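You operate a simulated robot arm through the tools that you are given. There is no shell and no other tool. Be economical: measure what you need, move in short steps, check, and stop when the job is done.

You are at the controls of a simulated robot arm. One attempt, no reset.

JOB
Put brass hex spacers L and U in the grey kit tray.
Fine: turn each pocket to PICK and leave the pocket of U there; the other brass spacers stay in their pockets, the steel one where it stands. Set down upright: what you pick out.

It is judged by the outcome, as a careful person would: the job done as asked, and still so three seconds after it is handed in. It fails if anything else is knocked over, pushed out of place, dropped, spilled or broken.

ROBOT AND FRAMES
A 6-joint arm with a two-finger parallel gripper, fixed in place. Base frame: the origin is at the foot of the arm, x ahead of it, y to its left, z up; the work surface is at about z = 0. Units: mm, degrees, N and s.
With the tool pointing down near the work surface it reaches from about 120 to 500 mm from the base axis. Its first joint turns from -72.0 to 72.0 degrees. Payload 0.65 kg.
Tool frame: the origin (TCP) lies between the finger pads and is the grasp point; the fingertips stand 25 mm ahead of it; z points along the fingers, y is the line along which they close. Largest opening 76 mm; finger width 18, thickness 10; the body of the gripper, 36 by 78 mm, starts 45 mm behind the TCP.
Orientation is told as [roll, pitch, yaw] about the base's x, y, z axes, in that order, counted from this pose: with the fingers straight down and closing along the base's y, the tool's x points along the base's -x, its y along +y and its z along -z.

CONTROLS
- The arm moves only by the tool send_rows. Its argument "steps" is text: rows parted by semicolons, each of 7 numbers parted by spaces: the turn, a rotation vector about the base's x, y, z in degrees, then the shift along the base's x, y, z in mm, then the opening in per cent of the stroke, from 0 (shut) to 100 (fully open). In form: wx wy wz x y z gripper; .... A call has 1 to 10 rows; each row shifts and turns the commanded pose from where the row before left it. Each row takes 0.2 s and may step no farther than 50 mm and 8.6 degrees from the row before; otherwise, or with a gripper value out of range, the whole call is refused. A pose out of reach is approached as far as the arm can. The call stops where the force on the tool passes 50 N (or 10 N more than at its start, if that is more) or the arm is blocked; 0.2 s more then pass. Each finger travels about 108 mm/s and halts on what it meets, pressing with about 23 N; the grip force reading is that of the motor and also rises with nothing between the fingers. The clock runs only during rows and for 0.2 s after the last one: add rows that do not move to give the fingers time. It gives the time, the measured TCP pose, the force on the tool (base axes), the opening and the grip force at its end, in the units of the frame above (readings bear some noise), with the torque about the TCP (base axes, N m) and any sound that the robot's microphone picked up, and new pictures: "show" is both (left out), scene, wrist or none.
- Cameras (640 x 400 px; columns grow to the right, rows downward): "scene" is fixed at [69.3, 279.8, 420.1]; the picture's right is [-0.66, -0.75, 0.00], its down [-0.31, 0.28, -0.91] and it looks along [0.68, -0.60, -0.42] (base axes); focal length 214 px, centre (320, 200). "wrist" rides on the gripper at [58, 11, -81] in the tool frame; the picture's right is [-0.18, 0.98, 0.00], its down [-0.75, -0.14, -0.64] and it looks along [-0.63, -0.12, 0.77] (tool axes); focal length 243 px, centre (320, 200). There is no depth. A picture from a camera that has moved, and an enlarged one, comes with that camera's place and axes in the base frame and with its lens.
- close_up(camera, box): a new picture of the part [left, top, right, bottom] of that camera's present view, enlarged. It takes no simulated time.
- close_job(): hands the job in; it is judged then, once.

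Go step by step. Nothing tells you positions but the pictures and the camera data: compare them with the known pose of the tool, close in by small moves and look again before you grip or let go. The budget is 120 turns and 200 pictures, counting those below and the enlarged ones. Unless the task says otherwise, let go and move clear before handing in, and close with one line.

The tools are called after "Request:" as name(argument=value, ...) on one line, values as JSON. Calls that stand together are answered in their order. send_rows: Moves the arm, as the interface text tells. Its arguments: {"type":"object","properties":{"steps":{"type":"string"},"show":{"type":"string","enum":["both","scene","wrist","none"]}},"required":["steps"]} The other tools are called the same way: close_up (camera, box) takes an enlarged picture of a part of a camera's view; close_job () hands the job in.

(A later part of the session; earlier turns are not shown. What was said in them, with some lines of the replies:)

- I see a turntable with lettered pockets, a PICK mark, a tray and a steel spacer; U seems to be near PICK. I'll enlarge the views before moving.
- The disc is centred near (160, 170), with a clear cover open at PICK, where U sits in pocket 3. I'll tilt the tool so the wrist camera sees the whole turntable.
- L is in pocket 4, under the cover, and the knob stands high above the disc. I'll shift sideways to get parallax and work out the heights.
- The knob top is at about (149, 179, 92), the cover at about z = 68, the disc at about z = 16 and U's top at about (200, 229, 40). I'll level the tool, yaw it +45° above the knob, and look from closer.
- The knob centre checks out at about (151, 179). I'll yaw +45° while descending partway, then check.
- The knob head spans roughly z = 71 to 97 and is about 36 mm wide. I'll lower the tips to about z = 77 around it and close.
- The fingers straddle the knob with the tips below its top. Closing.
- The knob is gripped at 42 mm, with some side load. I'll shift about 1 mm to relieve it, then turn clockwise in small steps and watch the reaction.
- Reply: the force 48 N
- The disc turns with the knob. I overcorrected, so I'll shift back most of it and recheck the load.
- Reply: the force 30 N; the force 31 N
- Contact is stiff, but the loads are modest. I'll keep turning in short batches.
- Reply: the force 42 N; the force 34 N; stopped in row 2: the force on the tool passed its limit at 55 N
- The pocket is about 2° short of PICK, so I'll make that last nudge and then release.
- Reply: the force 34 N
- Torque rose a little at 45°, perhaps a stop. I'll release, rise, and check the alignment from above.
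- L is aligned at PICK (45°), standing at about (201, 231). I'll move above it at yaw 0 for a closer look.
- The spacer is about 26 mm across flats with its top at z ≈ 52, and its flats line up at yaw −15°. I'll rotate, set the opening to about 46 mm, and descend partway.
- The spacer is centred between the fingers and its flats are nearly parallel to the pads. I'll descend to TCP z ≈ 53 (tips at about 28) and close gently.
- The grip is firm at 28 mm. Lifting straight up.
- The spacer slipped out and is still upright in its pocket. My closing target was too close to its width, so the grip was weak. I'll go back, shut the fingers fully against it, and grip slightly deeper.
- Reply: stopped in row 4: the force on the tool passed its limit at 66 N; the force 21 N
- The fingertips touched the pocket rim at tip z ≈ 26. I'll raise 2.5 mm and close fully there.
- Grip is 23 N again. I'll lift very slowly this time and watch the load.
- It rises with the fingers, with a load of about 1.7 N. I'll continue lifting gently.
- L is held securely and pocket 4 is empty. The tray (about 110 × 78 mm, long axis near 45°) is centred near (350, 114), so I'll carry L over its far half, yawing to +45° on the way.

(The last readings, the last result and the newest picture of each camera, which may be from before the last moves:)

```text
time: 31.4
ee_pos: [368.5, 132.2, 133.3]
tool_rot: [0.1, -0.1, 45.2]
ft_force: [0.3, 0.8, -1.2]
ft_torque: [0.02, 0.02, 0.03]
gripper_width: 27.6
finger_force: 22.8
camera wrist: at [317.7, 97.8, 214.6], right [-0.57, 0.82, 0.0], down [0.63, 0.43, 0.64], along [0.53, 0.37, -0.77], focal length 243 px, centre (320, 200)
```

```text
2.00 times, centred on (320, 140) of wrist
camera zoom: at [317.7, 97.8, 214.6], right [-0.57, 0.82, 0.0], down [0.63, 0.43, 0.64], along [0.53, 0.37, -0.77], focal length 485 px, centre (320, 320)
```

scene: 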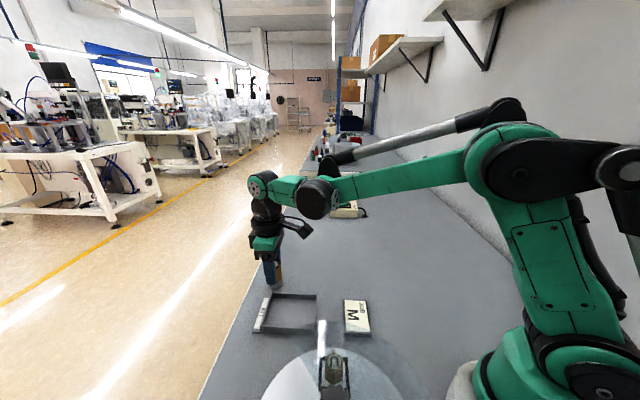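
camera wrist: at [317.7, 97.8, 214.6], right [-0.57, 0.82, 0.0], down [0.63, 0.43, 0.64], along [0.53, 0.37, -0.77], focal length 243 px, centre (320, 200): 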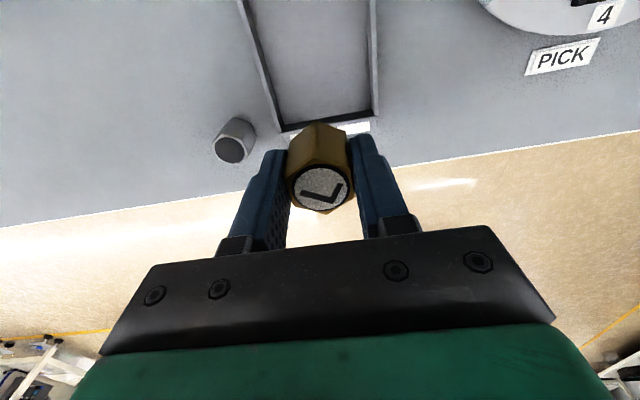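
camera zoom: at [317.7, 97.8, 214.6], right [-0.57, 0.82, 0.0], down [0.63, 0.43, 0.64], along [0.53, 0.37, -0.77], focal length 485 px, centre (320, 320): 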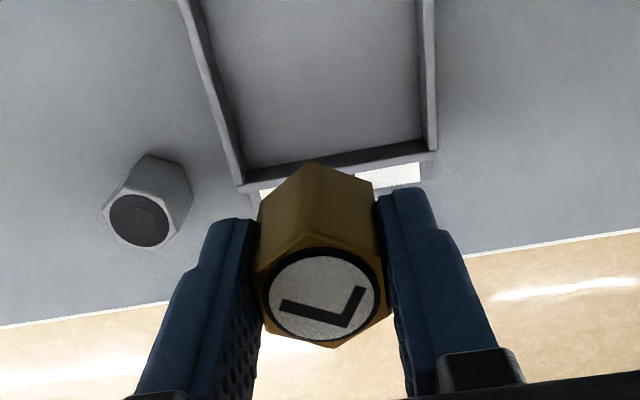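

The far wall's midpoint is at about (386, 154), so the target (366, 134) is well inside the tray. Descending gently.

Request:
send_rows(steps="0 0 0 -2 2 -6 0;0 0 0 0 0 -9 0;0 0 0 0 0 -10 0;0 0 0 0 0 -10 0;0 0 0 0 0 -10 0;0 0 0 0 0 -10 0;0 0 0 0 0 -8 0;0 0 0 0 0 -8 0;0 0 0 0 0 -4 0;0 0 0 0 0 0 0", show="both")

Request:
close_up(camera="scene", box=[230, 240, 350, 350])

Request:
close_up(camera="wrist", box=[160, 40, 480, 240])

```text
time: 33.6
ee_pos: [365.9, 133.1, 59.6]
tool_rot: [0.1, 0.0, 44.9]
ft_force: [0.0, 0.3, -1.7]
ft_torque: [-0.01, 0.01, -0.01]
gripper_width: 27.9
finger_force: 22.8
camera wrist: at [315.7, 99.1, 140.1], right [-0.56, 0.83, 0.0], down [0.63, 0.43, 0.64], along [0.53, 0.36, -0.77], focal length 243 px, centre (320, 200)
```

scene: 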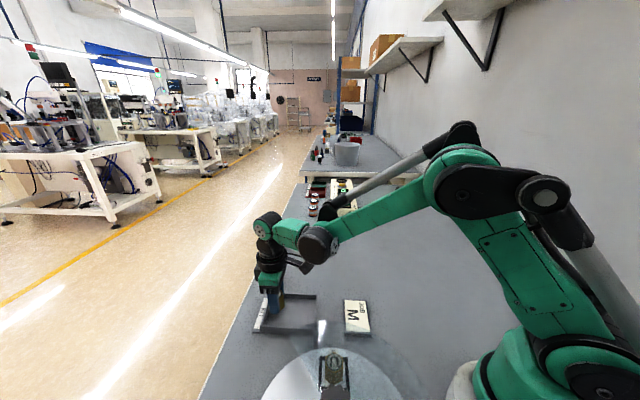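
wrist: 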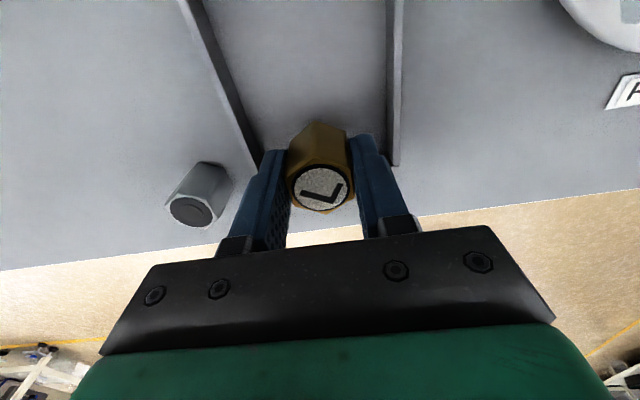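

```text
3.64 times, centred on (290, 295) of scene
camera zoom: at [69.3, 279.8, 420.1], right [-0.66, -0.75, 0.0], down [-0.31, 0.28, -0.91], along [0.68, -0.6, -0.42], focal length 780 px, centre (429, -146)
```

zoom: 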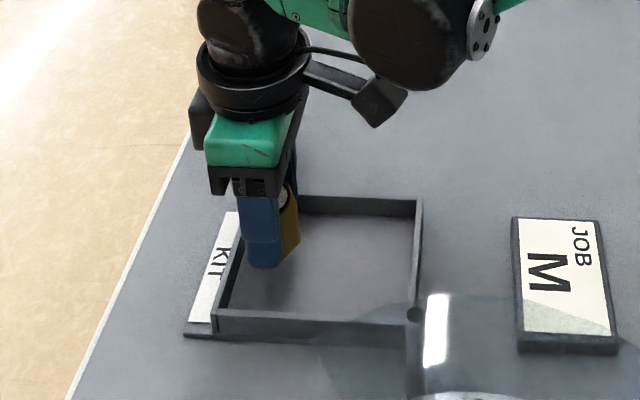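

```text
2.00 times, centred on (320, 140) of wrist
camera zoom: at [315.7, 99.1, 140.1], right [-0.56, 0.83, 0.0], down [0.63, 0.43, 0.64], along [0.53, 0.36, -0.77], focal length 485 px, centre (320, 320)
```

zoom: 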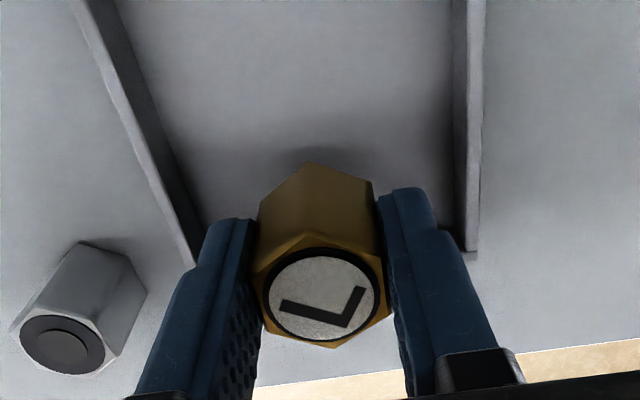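

L is inside the walls. I'll shift 5 mm toward the centre for margin and lower in small steps until contact.

Request:
send_rows(steps="0 0 0 -3.5 -3.5 -2 0;0 0 0 0 0 -3 0;0 0 0 0 0 -3 0;0 0 0 0 0 -2 0;0 0 0 0 0 -2 0;0 0 0 0 0 0 0", show="none")

Request:
close_up(camera="wrist", box=[160, 40, 480, 240])

```text
time: 35.0
ee_pos: [362.3, 129.4, 47.2]
tool_rot: [0.1, -0.1, 44.9]
ft_force: [0.1, 0.4, -1.1]
ft_torque: [0.01, 0.01, 0.01]
gripper_width: 27.7
finger_force: 23.1
```

```text
2.00 times, centred on (320, 140) of wrist
camera zoom: at [312.0, 96.4, 127.8], right [-0.56, 0.83, 0.0], down [0.63, 0.43, 0.64], along [0.53, 0.36, -0.77], focal length 485 px, centre (320, 320)
```

zoom: 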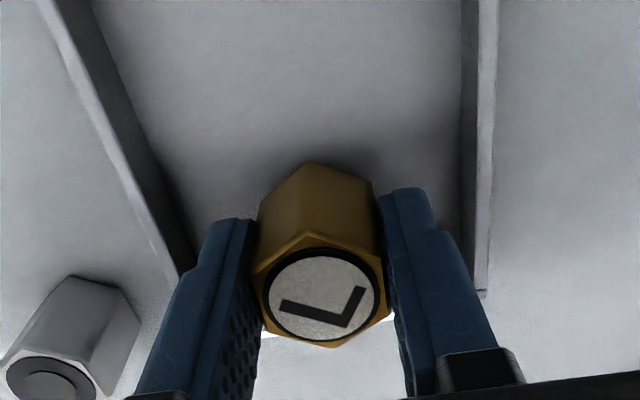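

Request:
send_rows(steps="0 0 0 0 0 -1 0;0 0 0 0 0 -1 0;0 0 0 0 0 -1 0;0 0 0 0 0 -1 0;0 0 0 0 0 0 0", show="none")

```text
time: 36.2
ee_pos: [362.6, 130.3, 43.9]
tool_rot: [0.1, -0.1, 44.9]
ft_force: [-0.7, 0.2, -1.1]
ft_torque: [-0.02, 0.03, 0.01]
gripper_width: 27.9
finger_force: 22.8
```

Request:
send_rows(steps="0 0 0 0 0 -1 0;0 0 0 0 0 -1 0;0 0 0 0 0 0 0", show="none")

```text
time: 37.0
ee_pos: [363.2, 130.2, 41.5]
tool_rot: [0.0, -0.1, 44.9]
ft_force: [0.3, 0.3, -2.6]
ft_torque: [0.02, -0.01, 0.02]
gripper_width: 27.7
finger_force: 23.1
```

Request:
send_rows(steps="0 0 0 0 0 -1 0;0 0 0 0 0 -1 0;0 0 0 0 0 0 0", show="none")

```text
time: 37.8
ee_pos: [361.8, 131.1, 39.1]
tool_rot: [0.0, -0.1, 45.0]
ft_force: [0.1, 0.0, -1.3]
ft_torque: [0.02, 0.0, 0.01]
gripper_width: 27.5
finger_force: 22.8
```

Request:
send_rows(steps="0 0 0 0 0 -1 0;0 0 0 0 0 -1 0;0 0 0 0 0 0 0", show="none")

Request:
close_up(camera="scene", box=[240, 260, 330, 340])

```text
time: 38.6
ee_pos: [362.6, 129.8, 38.7]
tool_rot: [0.1, -0.1, 45.0]
ft_force: [-4.1, -2.1, 21.8]
ft_torque: [-0.07, 0.11, 0.0]
gripper_width: 27.8
finger_force: 22.8
```

```text
5.00 times, centred on (285, 300) of scene
camera zoom: at [69.2, 279.8, 420.2], right [-0.66, -0.75, 0.0], down [-0.31, 0.28, -0.91], along [0.68, -0.6, -0.42], focal length 1072 px, centre (495, -300)
```

zoom: 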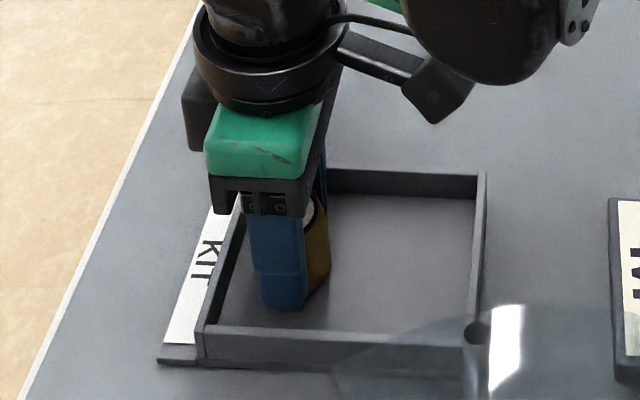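

L touches the tray floor (22 N at TCP z ≈ 38.5). I'll ease off and open slightly.

Request:
send_rows(steps="0 0 0 0 0 0.4 0;0 0 0 0 0 0 38;0 0 0 0 0 0 44;0 0 0 0 0 0 50;0 0 0 0 0 0 50", show="wrist")

Request:
close_up(camera="wrist", box=[160, 40, 480, 240])

```text
time: 39.8
ee_pos: [361.7, 129.1, 38.7]
tool_rot: [0.0, -0.1, 45.0]
ft_force: [0.5, 0.0, -0.3]
ft_torque: [0.01, 0.02, 0.04]
gripper_width: 38.1
finger_force: 0.1
camera wrist: at [311.4, 96.7, 118.6], right [-0.56, 0.83, 0.0], down [0.63, 0.43, 0.64], along [0.53, 0.36, -0.77], focal length 243 px, centre (320, 200)
```

wrist: 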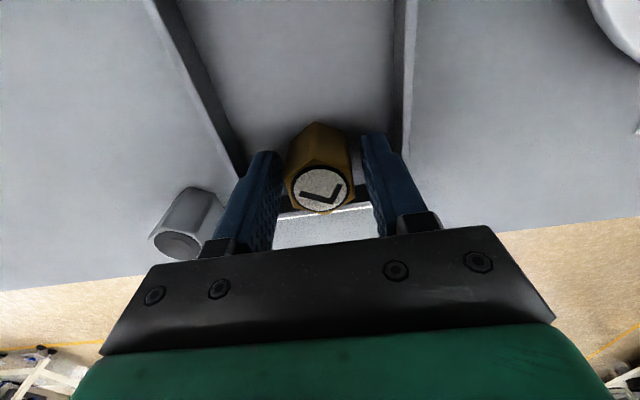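

```text
2.00 times, centred on (320, 140) of wrist
camera zoom: at [311.4, 96.7, 118.6], right [-0.56, 0.83, 0.0], down [0.63, 0.43, 0.64], along [0.53, 0.36, -0.77], focal length 485 px, centre (320, 320)
```

zoom: 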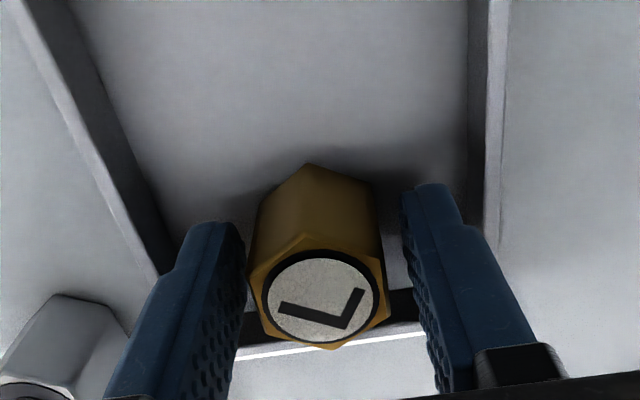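

L stands upright in the tray with both fingers clear. I'll rise straight up and then head back over the knob.

Request:
send_rows(steps="0 0 0 0 0 5 50;0 0 0 0 0 15 50;0 0 0 0 0 30 50;0 0 0 0 0 40 50;0 0 0 0 0 40 100;0 0 0 0 0 0 100", show="scene")

Request:
close_up(camera="scene", box=[230, 250, 380, 400])

```text
time: 41.2
ee_pos: [362.8, 130.0, 168.5]
tool_rot: [0.0, -0.1, 44.9]
ft_force: [-0.8, 0.0, 0.5]
ft_torque: [0.04, -0.01, 0.01]
gripper_width: 75.9
finger_force: 0.0
```

scene: 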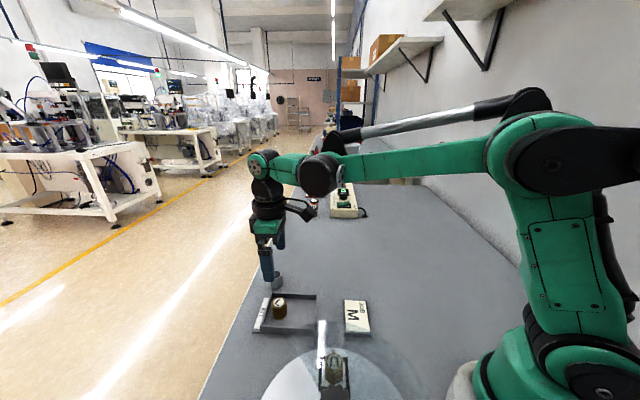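

```text
2.67 times, centred on (305, 325) of scene
camera zoom: at [69.3, 279.8, 420.1], right [-0.66, -0.75, 0.0], down [-0.31, 0.28, -0.91], along [0.68, -0.6, -0.42], focal length 572 px, centre (360, -133)
```

zoom: 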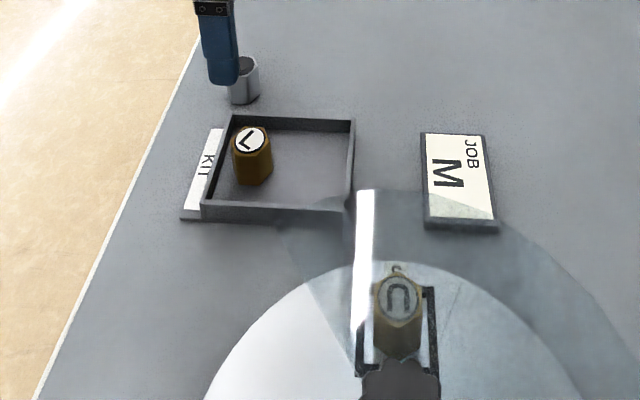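

L sits upright in the tray. Returning over the knob with the yaw going to −45°.

Request:
send_rows(steps="0 0 -8 -21.2 5 0 100;0 0 -8 -21.2 5 0 100;0 0 -8 -21.2 5 0 100;0 0 -8 -21.2 5 0 100;0 0 -8 -21.2 5 0 100;0 0 -8 -21.2 5 0 100;0 0 -8 -21.2 5 0 100;0 0 -8 -21.2 5 0 100;0 0 -8 -21.2 5 0 100;0 0 -8 -21.2 5 0 100", show="none")

Request:
send_rows(steps="0 0 -5 0 0 0 100;0 0 -5 0 0 -15 100;0 0 0 0 0 -15 100;0 0 0 0 0 0 100;0 0 0 0 0 0 100", show="wrist")

Request:
close_up(camera="wrist", box=[160, 0, 480, 200])

```text
time: 43.4
ee_pos: [149.2, 181.7, 166.4]
tool_rot: [0.1, -0.1, -35.1]
ft_force: [-0.6, -0.4, -0.6]
ft_torque: [0.0, 0.03, 0.0]
gripper_width: 76.2
finger_force: 0.0
```

```text
time: 44.6
ee_pos: [151.1, 180.6, 137.9]
tool_rot: [0.0, -0.2, -45.1]
ft_force: [-0.9, 0.9, 0.9]
ft_torque: [0.02, 0.03, -0.01]
gripper_width: 76.1
finger_force: 0.0
camera wrist: at [114.9, 229.4, 216.7], right [0.83, 0.56, 0.0], down [0.43, -0.63, 0.64], along [0.36, -0.53, -0.77], focal length 243 px, centre (320, 200)
```

wrist: 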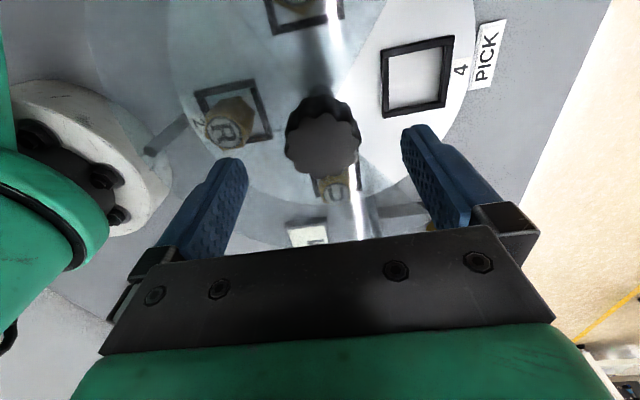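

```text
2.00 times, centred on (320, 100) of wrist
camera zoom: at [114.9, 229.4, 216.7], right [0.83, 0.56, 0.0], down [0.43, -0.63, 0.64], along [0.36, -0.53, -0.77], focal length 485 px, centre (320, 400)
```

zoom: 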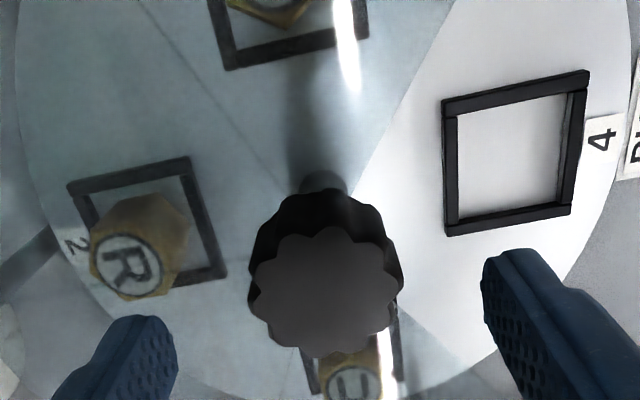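

Request:
send_rows(steps="0 0 0 1.7 0.5 -12 100;0 0 0 0 0 -12 100;0 0 0 0 0 -12 100;0 0 0 0 0 0 100;0 0 0 0 0 0 65;0 0 0 0 0 0 40;0 0 0 0 0 0 20;0 0 0 0 0 0 20;0 0 0 0 0 0 20", show="wrist")

```text
time: 46.6
ee_pos: [151.8, 181.5, 103.6]
tool_rot: [-0.3, 0.0, -45.0]
ft_force: [-30.7, -29.1, -11.2]
ft_torque: [0.76, -0.63, -0.01]
gripper_width: 41.7
finger_force: 44.6
camera wrist: at [116.7, 229.8, 182.1], right [0.83, 0.56, 0.0], down [0.43, -0.63, 0.64], along [0.36, -0.53, -0.76], focal length 243 px, centre (320, 200)
```

wrist: 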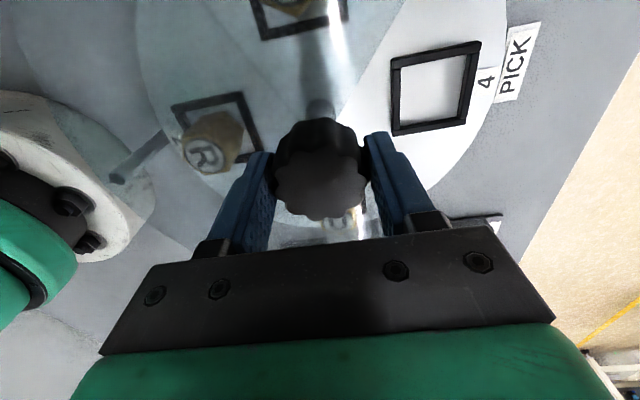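

The knob is gripped, with side load toward −x −y. I'll relieve about 1 mm and recheck.

Request:
send_rows(steps="0 0 0 -0.8 -0.8 0 20;0 0 0 0 0 0 20", show="none")

```text
time: 47.2
ee_pos: [151.5, 180.9, 102.2]
tool_rot: [0.2, 0.0, -45.0]
ft_force: [-13.1, -6.3, -46.2]
ft_torque: [-0.21, 0.29, 0.01]
gripper_width: 41.7
finger_force: 44.9
```

Request:
send_rows(steps="0 0 0 -0.3 -0.2 -0.6 20;0 0 0 0 0 0 20", show="none")

```text
time: 47.8
ee_pos: [151.0, 180.4, 102.2]
tool_rot: [0.1, 0.1, -45.0]
ft_force: [-14.6, 4.0, -3.3]
ft_torque: [-0.89, 0.12, 0.01]
gripper_width: 41.7
finger_force: 45.2
```

Loads are low. Turning counter-clockwise in batches.

Request:
send_rows(steps="0 0 5 -0.2 0 0 20;0 0 5 0 0 0 20;0 0 5 0 0 0 20;0 0 5 0 0 0 20;0 0 5 0 0 0 20", show="none")

```text
time: 49.0
ee_pos: [151.6, 180.7, 101.3]
tool_rot: [0.2, -0.2, -19.9]
ft_force: [-3.2, 15.0, 45.4]
ft_torque: [-0.28, 0.07, -0.03]
gripper_width: 41.8
finger_force: 44.9
```

Request:
send_rows(steps="0 0 5 0 0.2 0.5 20;0 0 5 0 0 0 20;0 0 5 0 0 0 20;0 0 5 0 0 0 20", show="none")

```text
time: 50.0
ee_pos: [150.1, 180.3, 102.1]
tool_rot: [0.3, -0.2, 0.0]
ft_force: [8.4, 32.6, -44.8]
ft_torque: [-0.64, -0.19, 0.01]
gripper_width: 42.1
finger_force: 45.4
```

Request:
send_rows(steps="0 0 5 0.1 0.5 -0.4 20;0 0 5 0 0 0 20;0 0 5 0 0 0 20", show="wrist")

```text
time: 50.8
ee_pos: [151.1, 180.4, 102.1]
tool_rot: [0.0, 0.1, 15.1]
ft_force: [-6.2, 2.5, 45.1]
ft_torque: [0.41, 0.3, -0.02]
gripper_width: 41.8
finger_force: 45.0
camera wrist: at [90.7, 175.1, 182.2], right [-0.08, 1.0, 0.0], down [0.76, 0.06, 0.64], along [0.64, 0.05, -0.77], focal length 243 px, centre (320, 200)
```

wrist: 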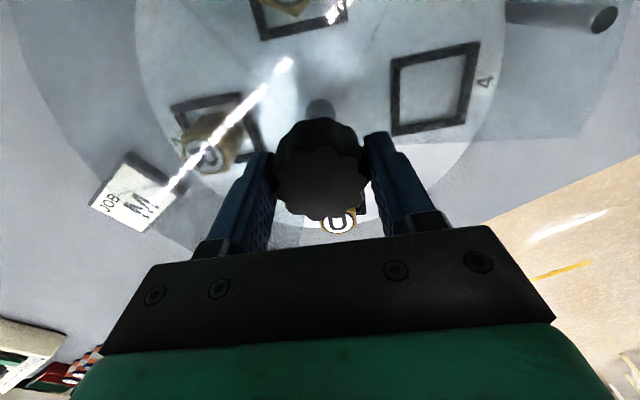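

Request:
send_rows(steps="0 0 5 0 0 0.2 20;0 0 5 0 0 0 20;0 0 5 0 0 0 20;0 0 5 0 0 0 20", show="none")

```text
time: 51.8
ee_pos: [151.8, 180.5, 101.7]
tool_rot: [0.0, -0.2, 35.0]
ft_force: [16.0, 3.4, -12.1]
ft_torque: [-0.81, -0.1, 0.04]
gripper_width: 41.8
finger_force: 45.9
```

Request:
send_rows(steps="0 0 3 0.2 0 0 20;0 0 4 0 0 0 20;0 0 3 0 0 0 20;0 0 0 0 0 0 20", show="wrist")

```text
time: 52.8
ee_pos: [151.4, 179.6, 102.9]
tool_rot: [-0.1, -0.1, 44.9]
ft_force: [32.4, -12.1, -13.1]
ft_torque: [1.05, 0.47, -0.02]
gripper_width: 41.6
finger_force: 45.1
camera wrist: at [100.7, 145.9, 181.9], right [-0.56, 0.83, 0.0], down [0.63, 0.43, 0.64], along [0.53, 0.36, -0.76], focal length 243 px, centre (320, 200)
```

wrist: 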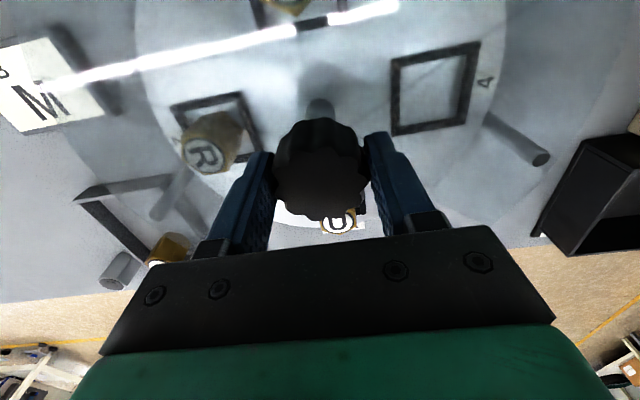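

The view matches the original U-at-PICK picture. Releasing and rising to verify.

Request:
send_rows(steps="0 0 0 0 0 0 60;0 0 0 0 0 0 100;0 0 0 0 0 0 100;0 0 0 0 0 20 100;0 0 -7.5 0 0 40 100;0 0 -7.5 0 0 40 100;0 0 -7.5 0 0 20 100;0 0 -7.5 0 0 0 100;0 0 -7.5 0 0 0 100;0 0 -7.5 0 0 0 100", show="none")

Request:
send_rows(steps="0 0 -7.5 0 0 0 100;0 0 -7.5 0 0 0 100;0 0 0 0 0 0 100", show="wrist")

Request:
close_up(camera="wrist", box=[200, 0, 440, 200])

```text
time: 55.0
ee_pos: [150.3, 180.4, 222.0]
tool_rot: [0.2, 0.0, -0.2]
ft_force: [-0.5, 0.4, 0.1]
ft_torque: [-0.01, -0.02, 0.0]
gripper_width: 76.3
finger_force: 0.2
```

```text
time: 55.8
ee_pos: [150.7, 181.4, 221.1]
tool_rot: [0.1, -0.1, -15.2]
ft_force: [-0.1, -0.5, 1.2]
ft_torque: [0.01, -0.03, 0.01]
gripper_width: 76.3
finger_force: 0.0
camera wrist: at [95.6, 206.0, 301.6], right [0.43, 0.9, 0.0], down [0.69, -0.33, 0.64], along [0.58, -0.28, -0.77], focal length 243 px, centre (320, 200)
```

wrist: 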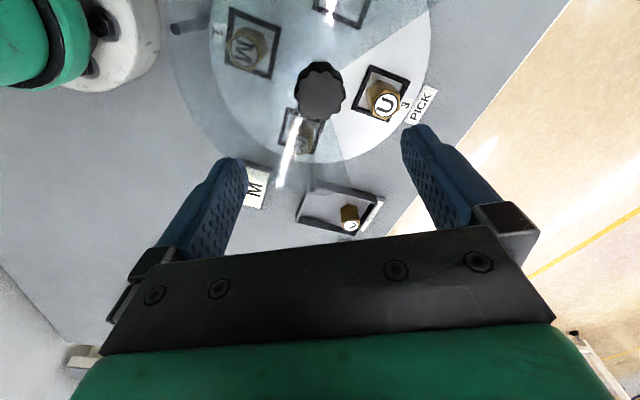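

```text
2.00 times, centred on (320, 100) of wrist
camera zoom: at [95.6, 206.0, 301.6], right [0.43, 0.9, 0.0], down [0.69, -0.33, 0.64], along [0.58, -0.28, -0.77], focal length 485 px, centre (320, 400)
```

zoom: 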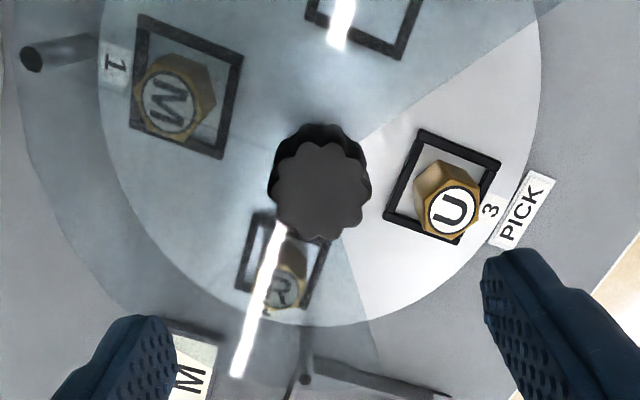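

U is at PICK (about 44–45°). I'll move above it, narrow the opening and look.

Request:
send_rows(steps="0 0 0 25 24 0 60;0 0 0 24.5 24 0 60;0 0 0 0 0 -45 60;0 0 0 0 0 -45 60;0 0 0 0 0 -45 60;0 0 0 0 0 0 60", show="wrist")

Request:
close_up(camera="wrist", box=[220, 60, 420, 220])

```text
time: 57.2
ee_pos: [201.3, 230.7, 83.9]
tool_rot: [0.1, -0.1, -15.0]
ft_force: [0.4, 0.1, -0.8]
ft_torque: [0.01, 0.02, 0.0]
gripper_width: 45.8
finger_force: 0.0
camera wrist: at [146.8, 255.8, 164.4], right [0.43, 0.9, 0.0], down [0.69, -0.33, 0.64], along [0.58, -0.28, -0.77], focal length 243 px, centre (320, 200)
```

wrist: 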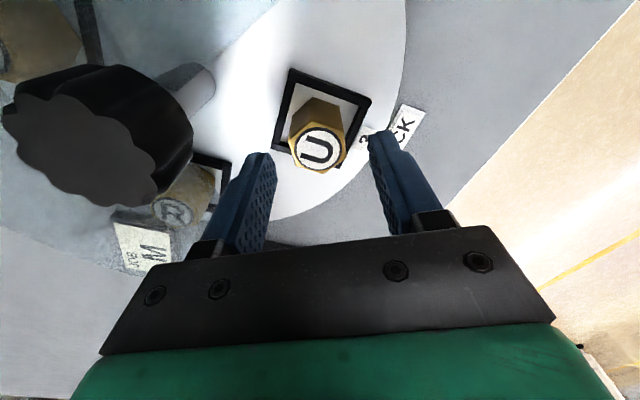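

```text
2.50 times, centred on (320, 140) of wrist
camera zoom: at [146.8, 255.8, 164.4], right [0.43, 0.9, 0.0], down [0.69, -0.33, 0.64], along [0.58, -0.28, -0.77], focal length 606 px, centre (320, 350)
```

zoom: 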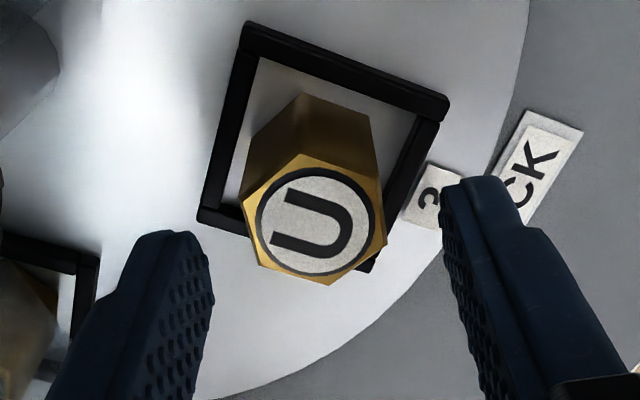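

Request:
send_rows(steps="0 0 0 -1.6 -0.7 -15 60;0 0 0 0 0 -14.5 60;0 0 0 0 0 0 60;0 0 0 0 0 0 45;0 0 0 0 0 0 25;0 0 0 0 0 0 5;0 0 0 0 0 0 0;0 0 0 0 0 0 0", show="wrist")

```text
time: 59.0
ee_pos: [198.5, 227.4, 56.9]
tool_rot: [0.1, -0.1, -15.1]
ft_force: [0.1, 0.4, 0.1]
ft_torque: [-0.01, 0.01, -0.02]
gripper_width: 27.7
finger_force: 22.8
camera wrist: at [144.3, 252.6, 137.6], right [0.43, 0.9, 0.0], down [0.69, -0.33, 0.64], along [0.58, -0.28, -0.77], focal length 243 px, centre (320, 200)
```

wrist: 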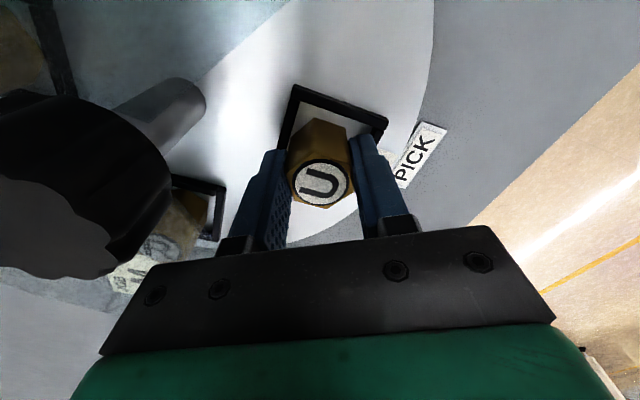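

The grip is about 3 mm higher than the one that worked, so I'll reopen, lower 3 mm and close again.

Request:
send_rows(steps="0 0 0 0 0 0 45;0 0 0 0 0 0 50;0 0 0 0 0 -3 50;0 0 0 0 0 0 40;0 0 0 0 0 0 20;0 0 0 0 0 0 0;0 0 0 0 0 0 0;0 0 0 0 0 0 0", show="wrist")

```text
time: 60.8
ee_pos: [199.5, 226.8, 54.1]
tool_rot: [0.1, -0.1, -15.1]
ft_force: [-0.6, 0.4, -1.0]
ft_torque: [0.01, -0.02, -0.01]
gripper_width: 28.1
finger_force: 23.8
camera wrist: at [144.1, 252.2, 134.7], right [0.43, 0.9, 0.0], down [0.69, -0.33, 0.64], along [0.58, -0.28, -0.77], focal length 243 px, centre (320, 200)
```

wrist: 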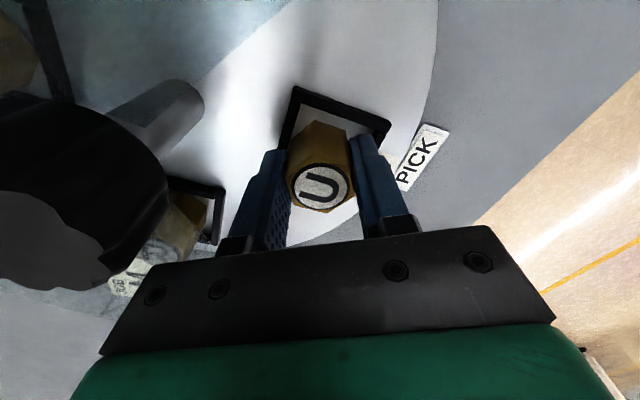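

Request:
send_rows(steps="0 0 0 0 0 1 0;0 0 0 0 0 1 0;0 0 0 0 0 1 0;0 0 0 0 0 2 0;0 0 0 0 0 3 0;0 0 0 0 0 4 0;0 0 0 0 0 5 0", show="wrist")

```text
time: 62.4
ee_pos: [198.9, 227.4, 71.9]
tool_rot: [0.1, 0.0, -15.1]
ft_force: [-0.1, 0.6, -1.3]
ft_torque: [0.0, -0.03, 0.01]
gripper_width: 27.6
finger_force: 23.4
camera wrist: at [143.6, 252.8, 151.5], right [0.43, 0.9, 0.0], down [0.69, -0.33, 0.64], along [0.58, -0.28, -0.77], focal length 243 px, centre (320, 200)
```

wrist: 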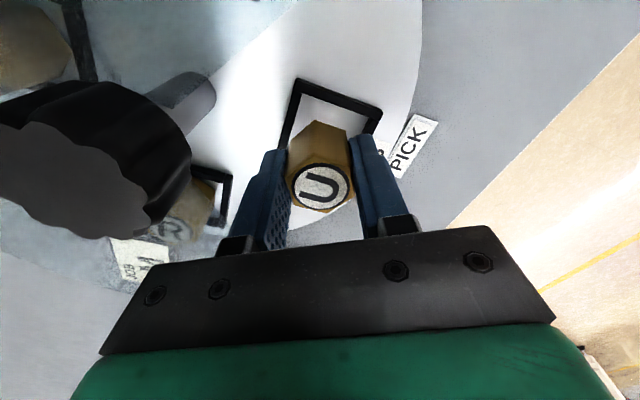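

U is held and rising. Continuing the lift gently.

Request:
send_rows(steps="0 0 0 0 0 5 0;0 0 0 0 0 7 0;0 0 0 0 0 8 0;0 0 0 0 0 8 0;0 0 0 0 0 8 0;0 0 0 0 0 8 0;0 0 0 0 0 7 0;0 0 0 0 0 5 0;0 0 0 0 0 3 0;0 0 0 0 0 0 0", show="wrist")

```text
time: 64.6
ee_pos: [197.8, 227.2, 131.9]
tool_rot: [0.0, -0.1, -15.1]
ft_force: [-0.3, 0.1, -1.7]
ft_torque: [0.02, -0.02, 0.04]
gripper_width: 27.8
finger_force: 22.8
camera wrist: at [143.4, 253.2, 211.1], right [0.43, 0.9, 0.0], down [0.69, -0.33, 0.64], along [0.58, -0.28, -0.77], focal length 243 px, centre (320, 200)
```

wrist: 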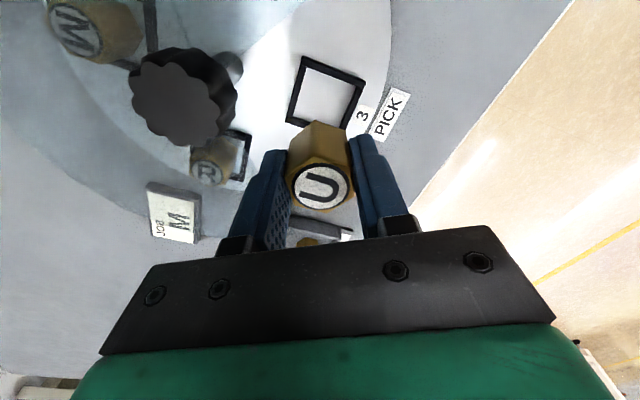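

U is held and pocket 3 is empty at PICK. Carrying U to about (331, 96), 46 mm from L, with the yaw going to +45°.

Request:
send_rows(steps="0 0 6 7 -7 2 0;0 0 6 12.5 -12 3 0;0 0 6 14.5 -14 3 0;0 0 6 15 -15 0 0;0 0 6 15 -15 0 0;0 0 6 15 -15 0 0;0 0 6 15 -15 0 0;0 0 6 15 -14 0 0;0 0 6 13.5 -13 0 0;0 0 6 11 -11 0 0", show="both")

Request:
close_up(camera="wrist", box=[160, 40, 480, 240])

```text
time: 66.8
ee_pos: [332.9, 97.7, 137.4]
tool_rot: [0.1, -0.1, 45.0]
ft_force: [0.9, -0.6, -0.9]
ft_torque: [0.0, 0.01, 0.01]
gripper_width: 28.0
finger_force: 23.0
camera wrist: at [282.9, 63.0, 216.8], right [-0.57, 0.82, 0.0], down [0.63, 0.43, 0.64], along [0.53, 0.37, -0.77], focal length 243 px, centre (320, 200)
```

scene: 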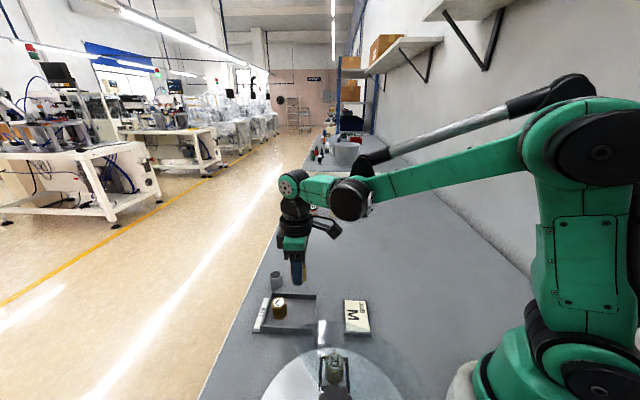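
wrist: 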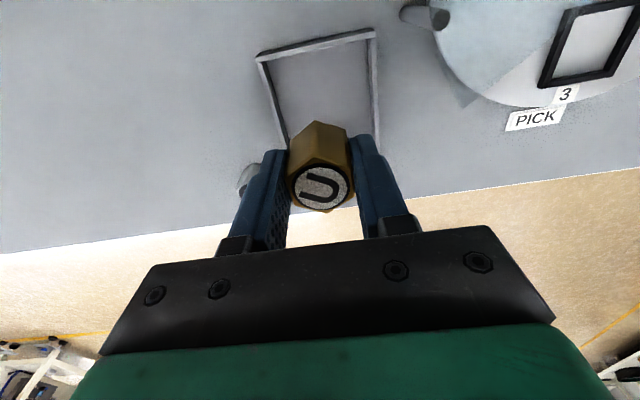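

```text
2.00 times, centred on (320, 140) of wrist
camera zoom: at [282.9, 63.0, 216.8], right [-0.57, 0.82, 0.0], down [0.63, 0.43, 0.64], along [0.53, 0.37, -0.77], focal length 485 px, centre (320, 320)
```

zoom: 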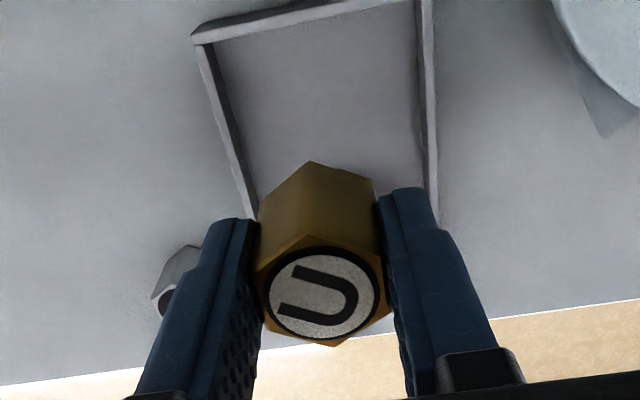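

The near wall's midpoint is at about (311, 76), so U has about 25 mm of clearance. Descending.

Request:
send_rows(steps="0 0 0 0 0 -6 0;0 0 0 0 0 -10 0;0 0 0 0 0 -10 0;0 0 0 0 0 -11 0;0 0 0 0 0 -11 0;0 0 0 0 0 -11 0;0 0 0 0 0 -9 0;0 0 0 0 0 -8 0;0 0 0 0 0 -4 0;0 0 0 0 0 0 0", show="wrist")

Request:
close_up(camera="scene", box=[240, 250, 340, 340])

```text
time: 69.0
ee_pos: [333.7, 96.8, 58.3]
tool_rot: [0.1, -0.1, 44.9]
ft_force: [0.3, 0.6, -2.2]
ft_torque: [0.02, 0.0, 0.0]
gripper_width: 27.6
finger_force: 22.7
camera wrist: at [282.3, 62.2, 138.1], right [-0.56, 0.83, 0.0], down [0.63, 0.43, 0.64], along [0.53, 0.36, -0.77], focal length 243 px, centre (320, 200)
```

wrist: 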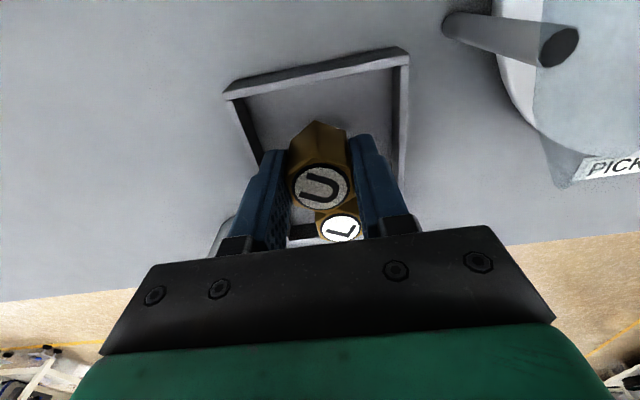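

```text
4.44 times, centred on (290, 295) of scene
camera zoom: at [69.3, 279.8, 420.1], right [-0.66, -0.75, 0.0], down [-0.31, 0.28, -0.91], along [0.68, -0.6, -0.42], focal length 953 px, centre (453, -222)
```

zoom: 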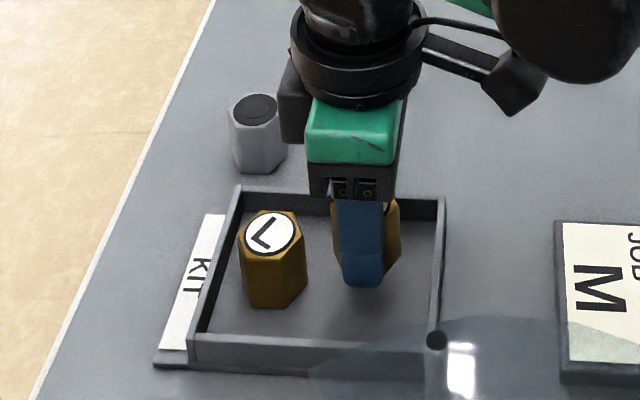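

Good spacing from L. Lowering to contact, expected at z ≈ 38.5.

Request:
send_rows(steps="0 0 0 0 0 -4 0;0 0 0 0 0 -4 0;0 0 0 0 0 -4 0;0 0 0 0 0 -3 0;0 0 0 0 0 -1 0;0 0 0 0 0 -1 0;0 0 0 0 0 0 0", show="none")

```text
time: 70.6
ee_pos: [332.7, 97.7, 42.0]
tool_rot: [0.1, -0.1, 44.8]
ft_force: [0.0, -0.5, -0.5]
ft_torque: [0.02, 0.01, -0.03]
gripper_width: 27.8
finger_force: 23.2
```

Request:
send_rows(steps="0 0 0 0 0 -1 0;0 0 0 0 0 -1 0;0 0 0 0 0 0 0", show="none")

```text
time: 71.4
ee_pos: [332.2, 95.9, 38.9]
tool_rot: [0.0, -0.1, 44.9]
ft_force: [2.7, -0.6, 23.1]
ft_torque: [-0.02, -0.04, 0.01]
gripper_width: 28.0
finger_force: 22.6
```

U touches the floor. I'll ease off and open slightly.

Request:
send_rows(steps="0 0 0 0 0 0.4 0;0 0 0 0 0 0 38;0 0 0 0 0 0 44;0 0 0 0 0 0 50;0 0 0 0 0 0 50", show="wrist")

Request:
close_up(camera="wrist", box=[160, 40, 480, 240])

```text
time: 72.6
ee_pos: [333.0, 96.9, 40.0]
tool_rot: [0.0, -0.1, 44.9]
ft_force: [0.3, -0.6, -0.4]
ft_torque: [0.01, -0.01, -0.01]
gripper_width: 38.0
finger_force: 0.1
camera wrist: at [281.8, 62.7, 119.6], right [-0.56, 0.83, 0.0], down [0.63, 0.43, 0.64], along [0.53, 0.36, -0.77], focal length 243 px, centre (320, 200)
```

wrist: 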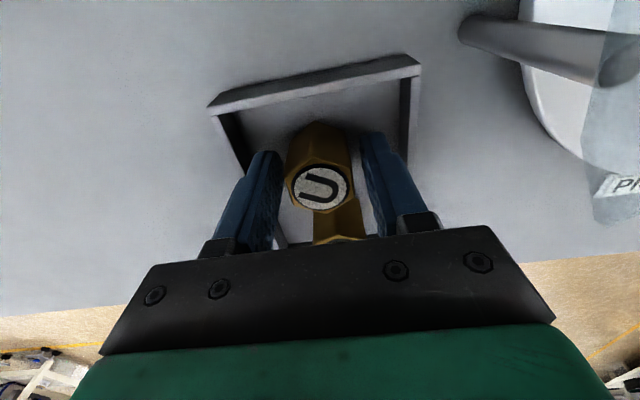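

```text
2.00 times, centred on (320, 140) of wrist
camera zoom: at [281.8, 62.7, 119.6], right [-0.56, 0.83, 0.0], down [0.63, 0.43, 0.64], along [0.53, 0.36, -0.77], focal length 485 px, centre (320, 320)
```

zoom: 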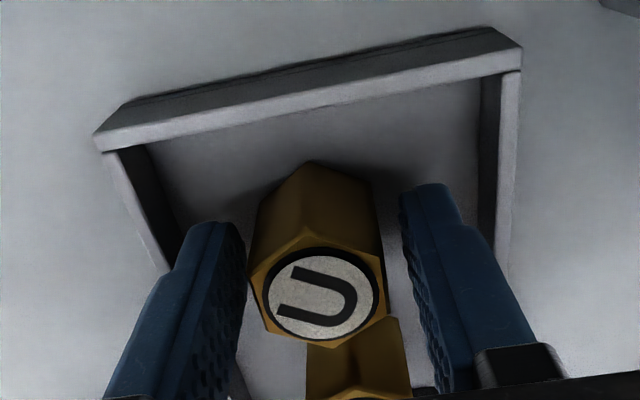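

Both fingers are clear. Rising, then backing off to check everything.

Request:
send_rows(steps="0 0 0 0 0 5 50;0 0 0 0 0 15 50;0 0 0 0 0 30 50;0 0 0 0 0 40 50;0 0 0 0 0 40 50;0 0 -7.5 -20 -10 40 50;0 0 -7.5 -30 -10 20 50;0 0 -7.5 -40 -10 0 50;0 0 -7.5 -30 -10 0 50;0 0 0 0 0 0 50")

Request:
close_up(camera="scene", box=[230, 250, 430, 400])

Request:
close_up(camera="wrist", box=[240, 0, 560, 220])

```text
time: 74.8
ee_pos: [212.9, 57.7, 228.5]
tool_rot: [0.1, -0.1, 14.8]
ft_force: [0.2, 0.8, -0.1]
ft_torque: [0.01, 0.0, -0.01]
gripper_width: 38.1
finger_force: 0.1
camera wrist: at [151.6, 52.4, 308.4], right [-0.07, 1.0, 0.0], down [0.76, 0.06, 0.64], along [0.64, 0.05, -0.77], focal length 243 px, centre (320, 200)
```

scene: 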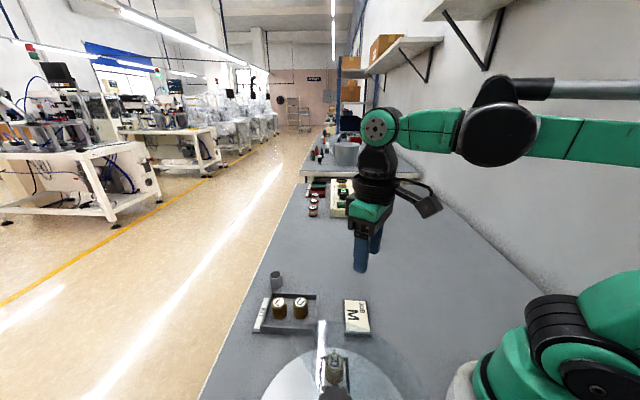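
wrist: 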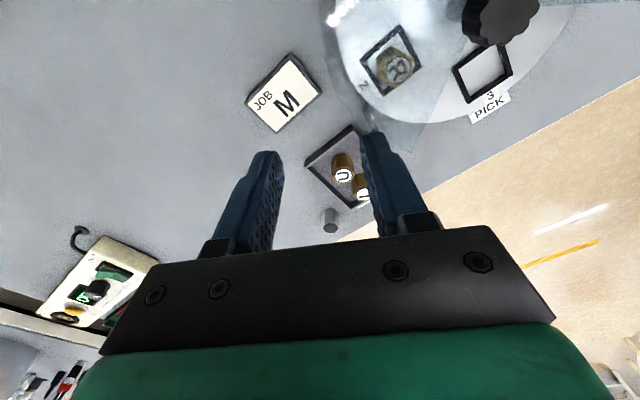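

```text
2.67 times, centred on (330, 325) of scene
camera zoom: at [69.3, 279.8, 420.1], right [-0.66, -0.75, 0.0], down [-0.31, 0.28, -0.91], along [0.68, -0.6, -0.42], focal length 572 px, centre (293, -133)
```

zoom: 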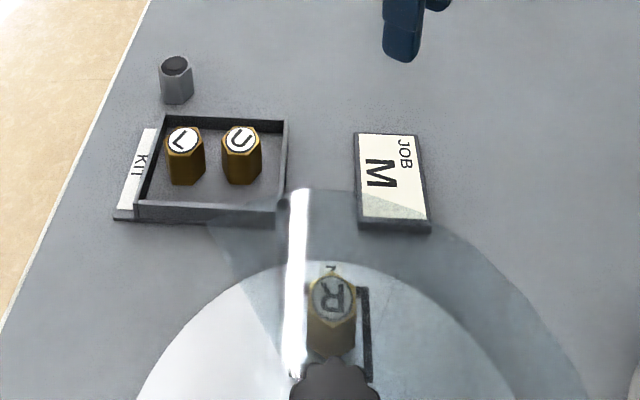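

```text
1.82 times, centred on (400, 110) of wrist
camera zoom: at [151.6, 52.4, 308.4], right [-0.07, 1.0, 0.0], down [0.76, 0.06, 0.64], along [0.64, 0.05, -0.77], focal length 441 px, centre (174, 364)
```

zoom: 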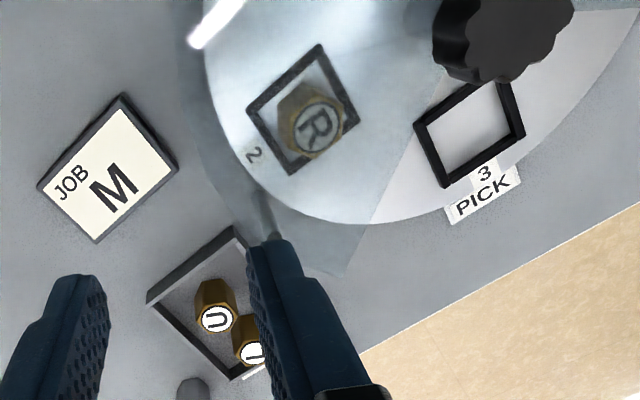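

L and U stand upright in the tray. Empty pocket 3 (U's) is at PICK, R is still in its pocket, M was in its pocket when last seen just before the last carry, the steel spacer is where it was, and the arm is clear, so I'm handing in.

Request:
close_job()

```text
The job is handed in.
```

Spacers L and U are standing upright in the grey kit tray, and U's pocket is left at PICK. M and R stayed in their pockets and the steel spacer was not moved. On the first try at L it slipped from the fingers but stayed upright in its pocket; on the second the fingertips briefly pressed its pocket rim (66 N).
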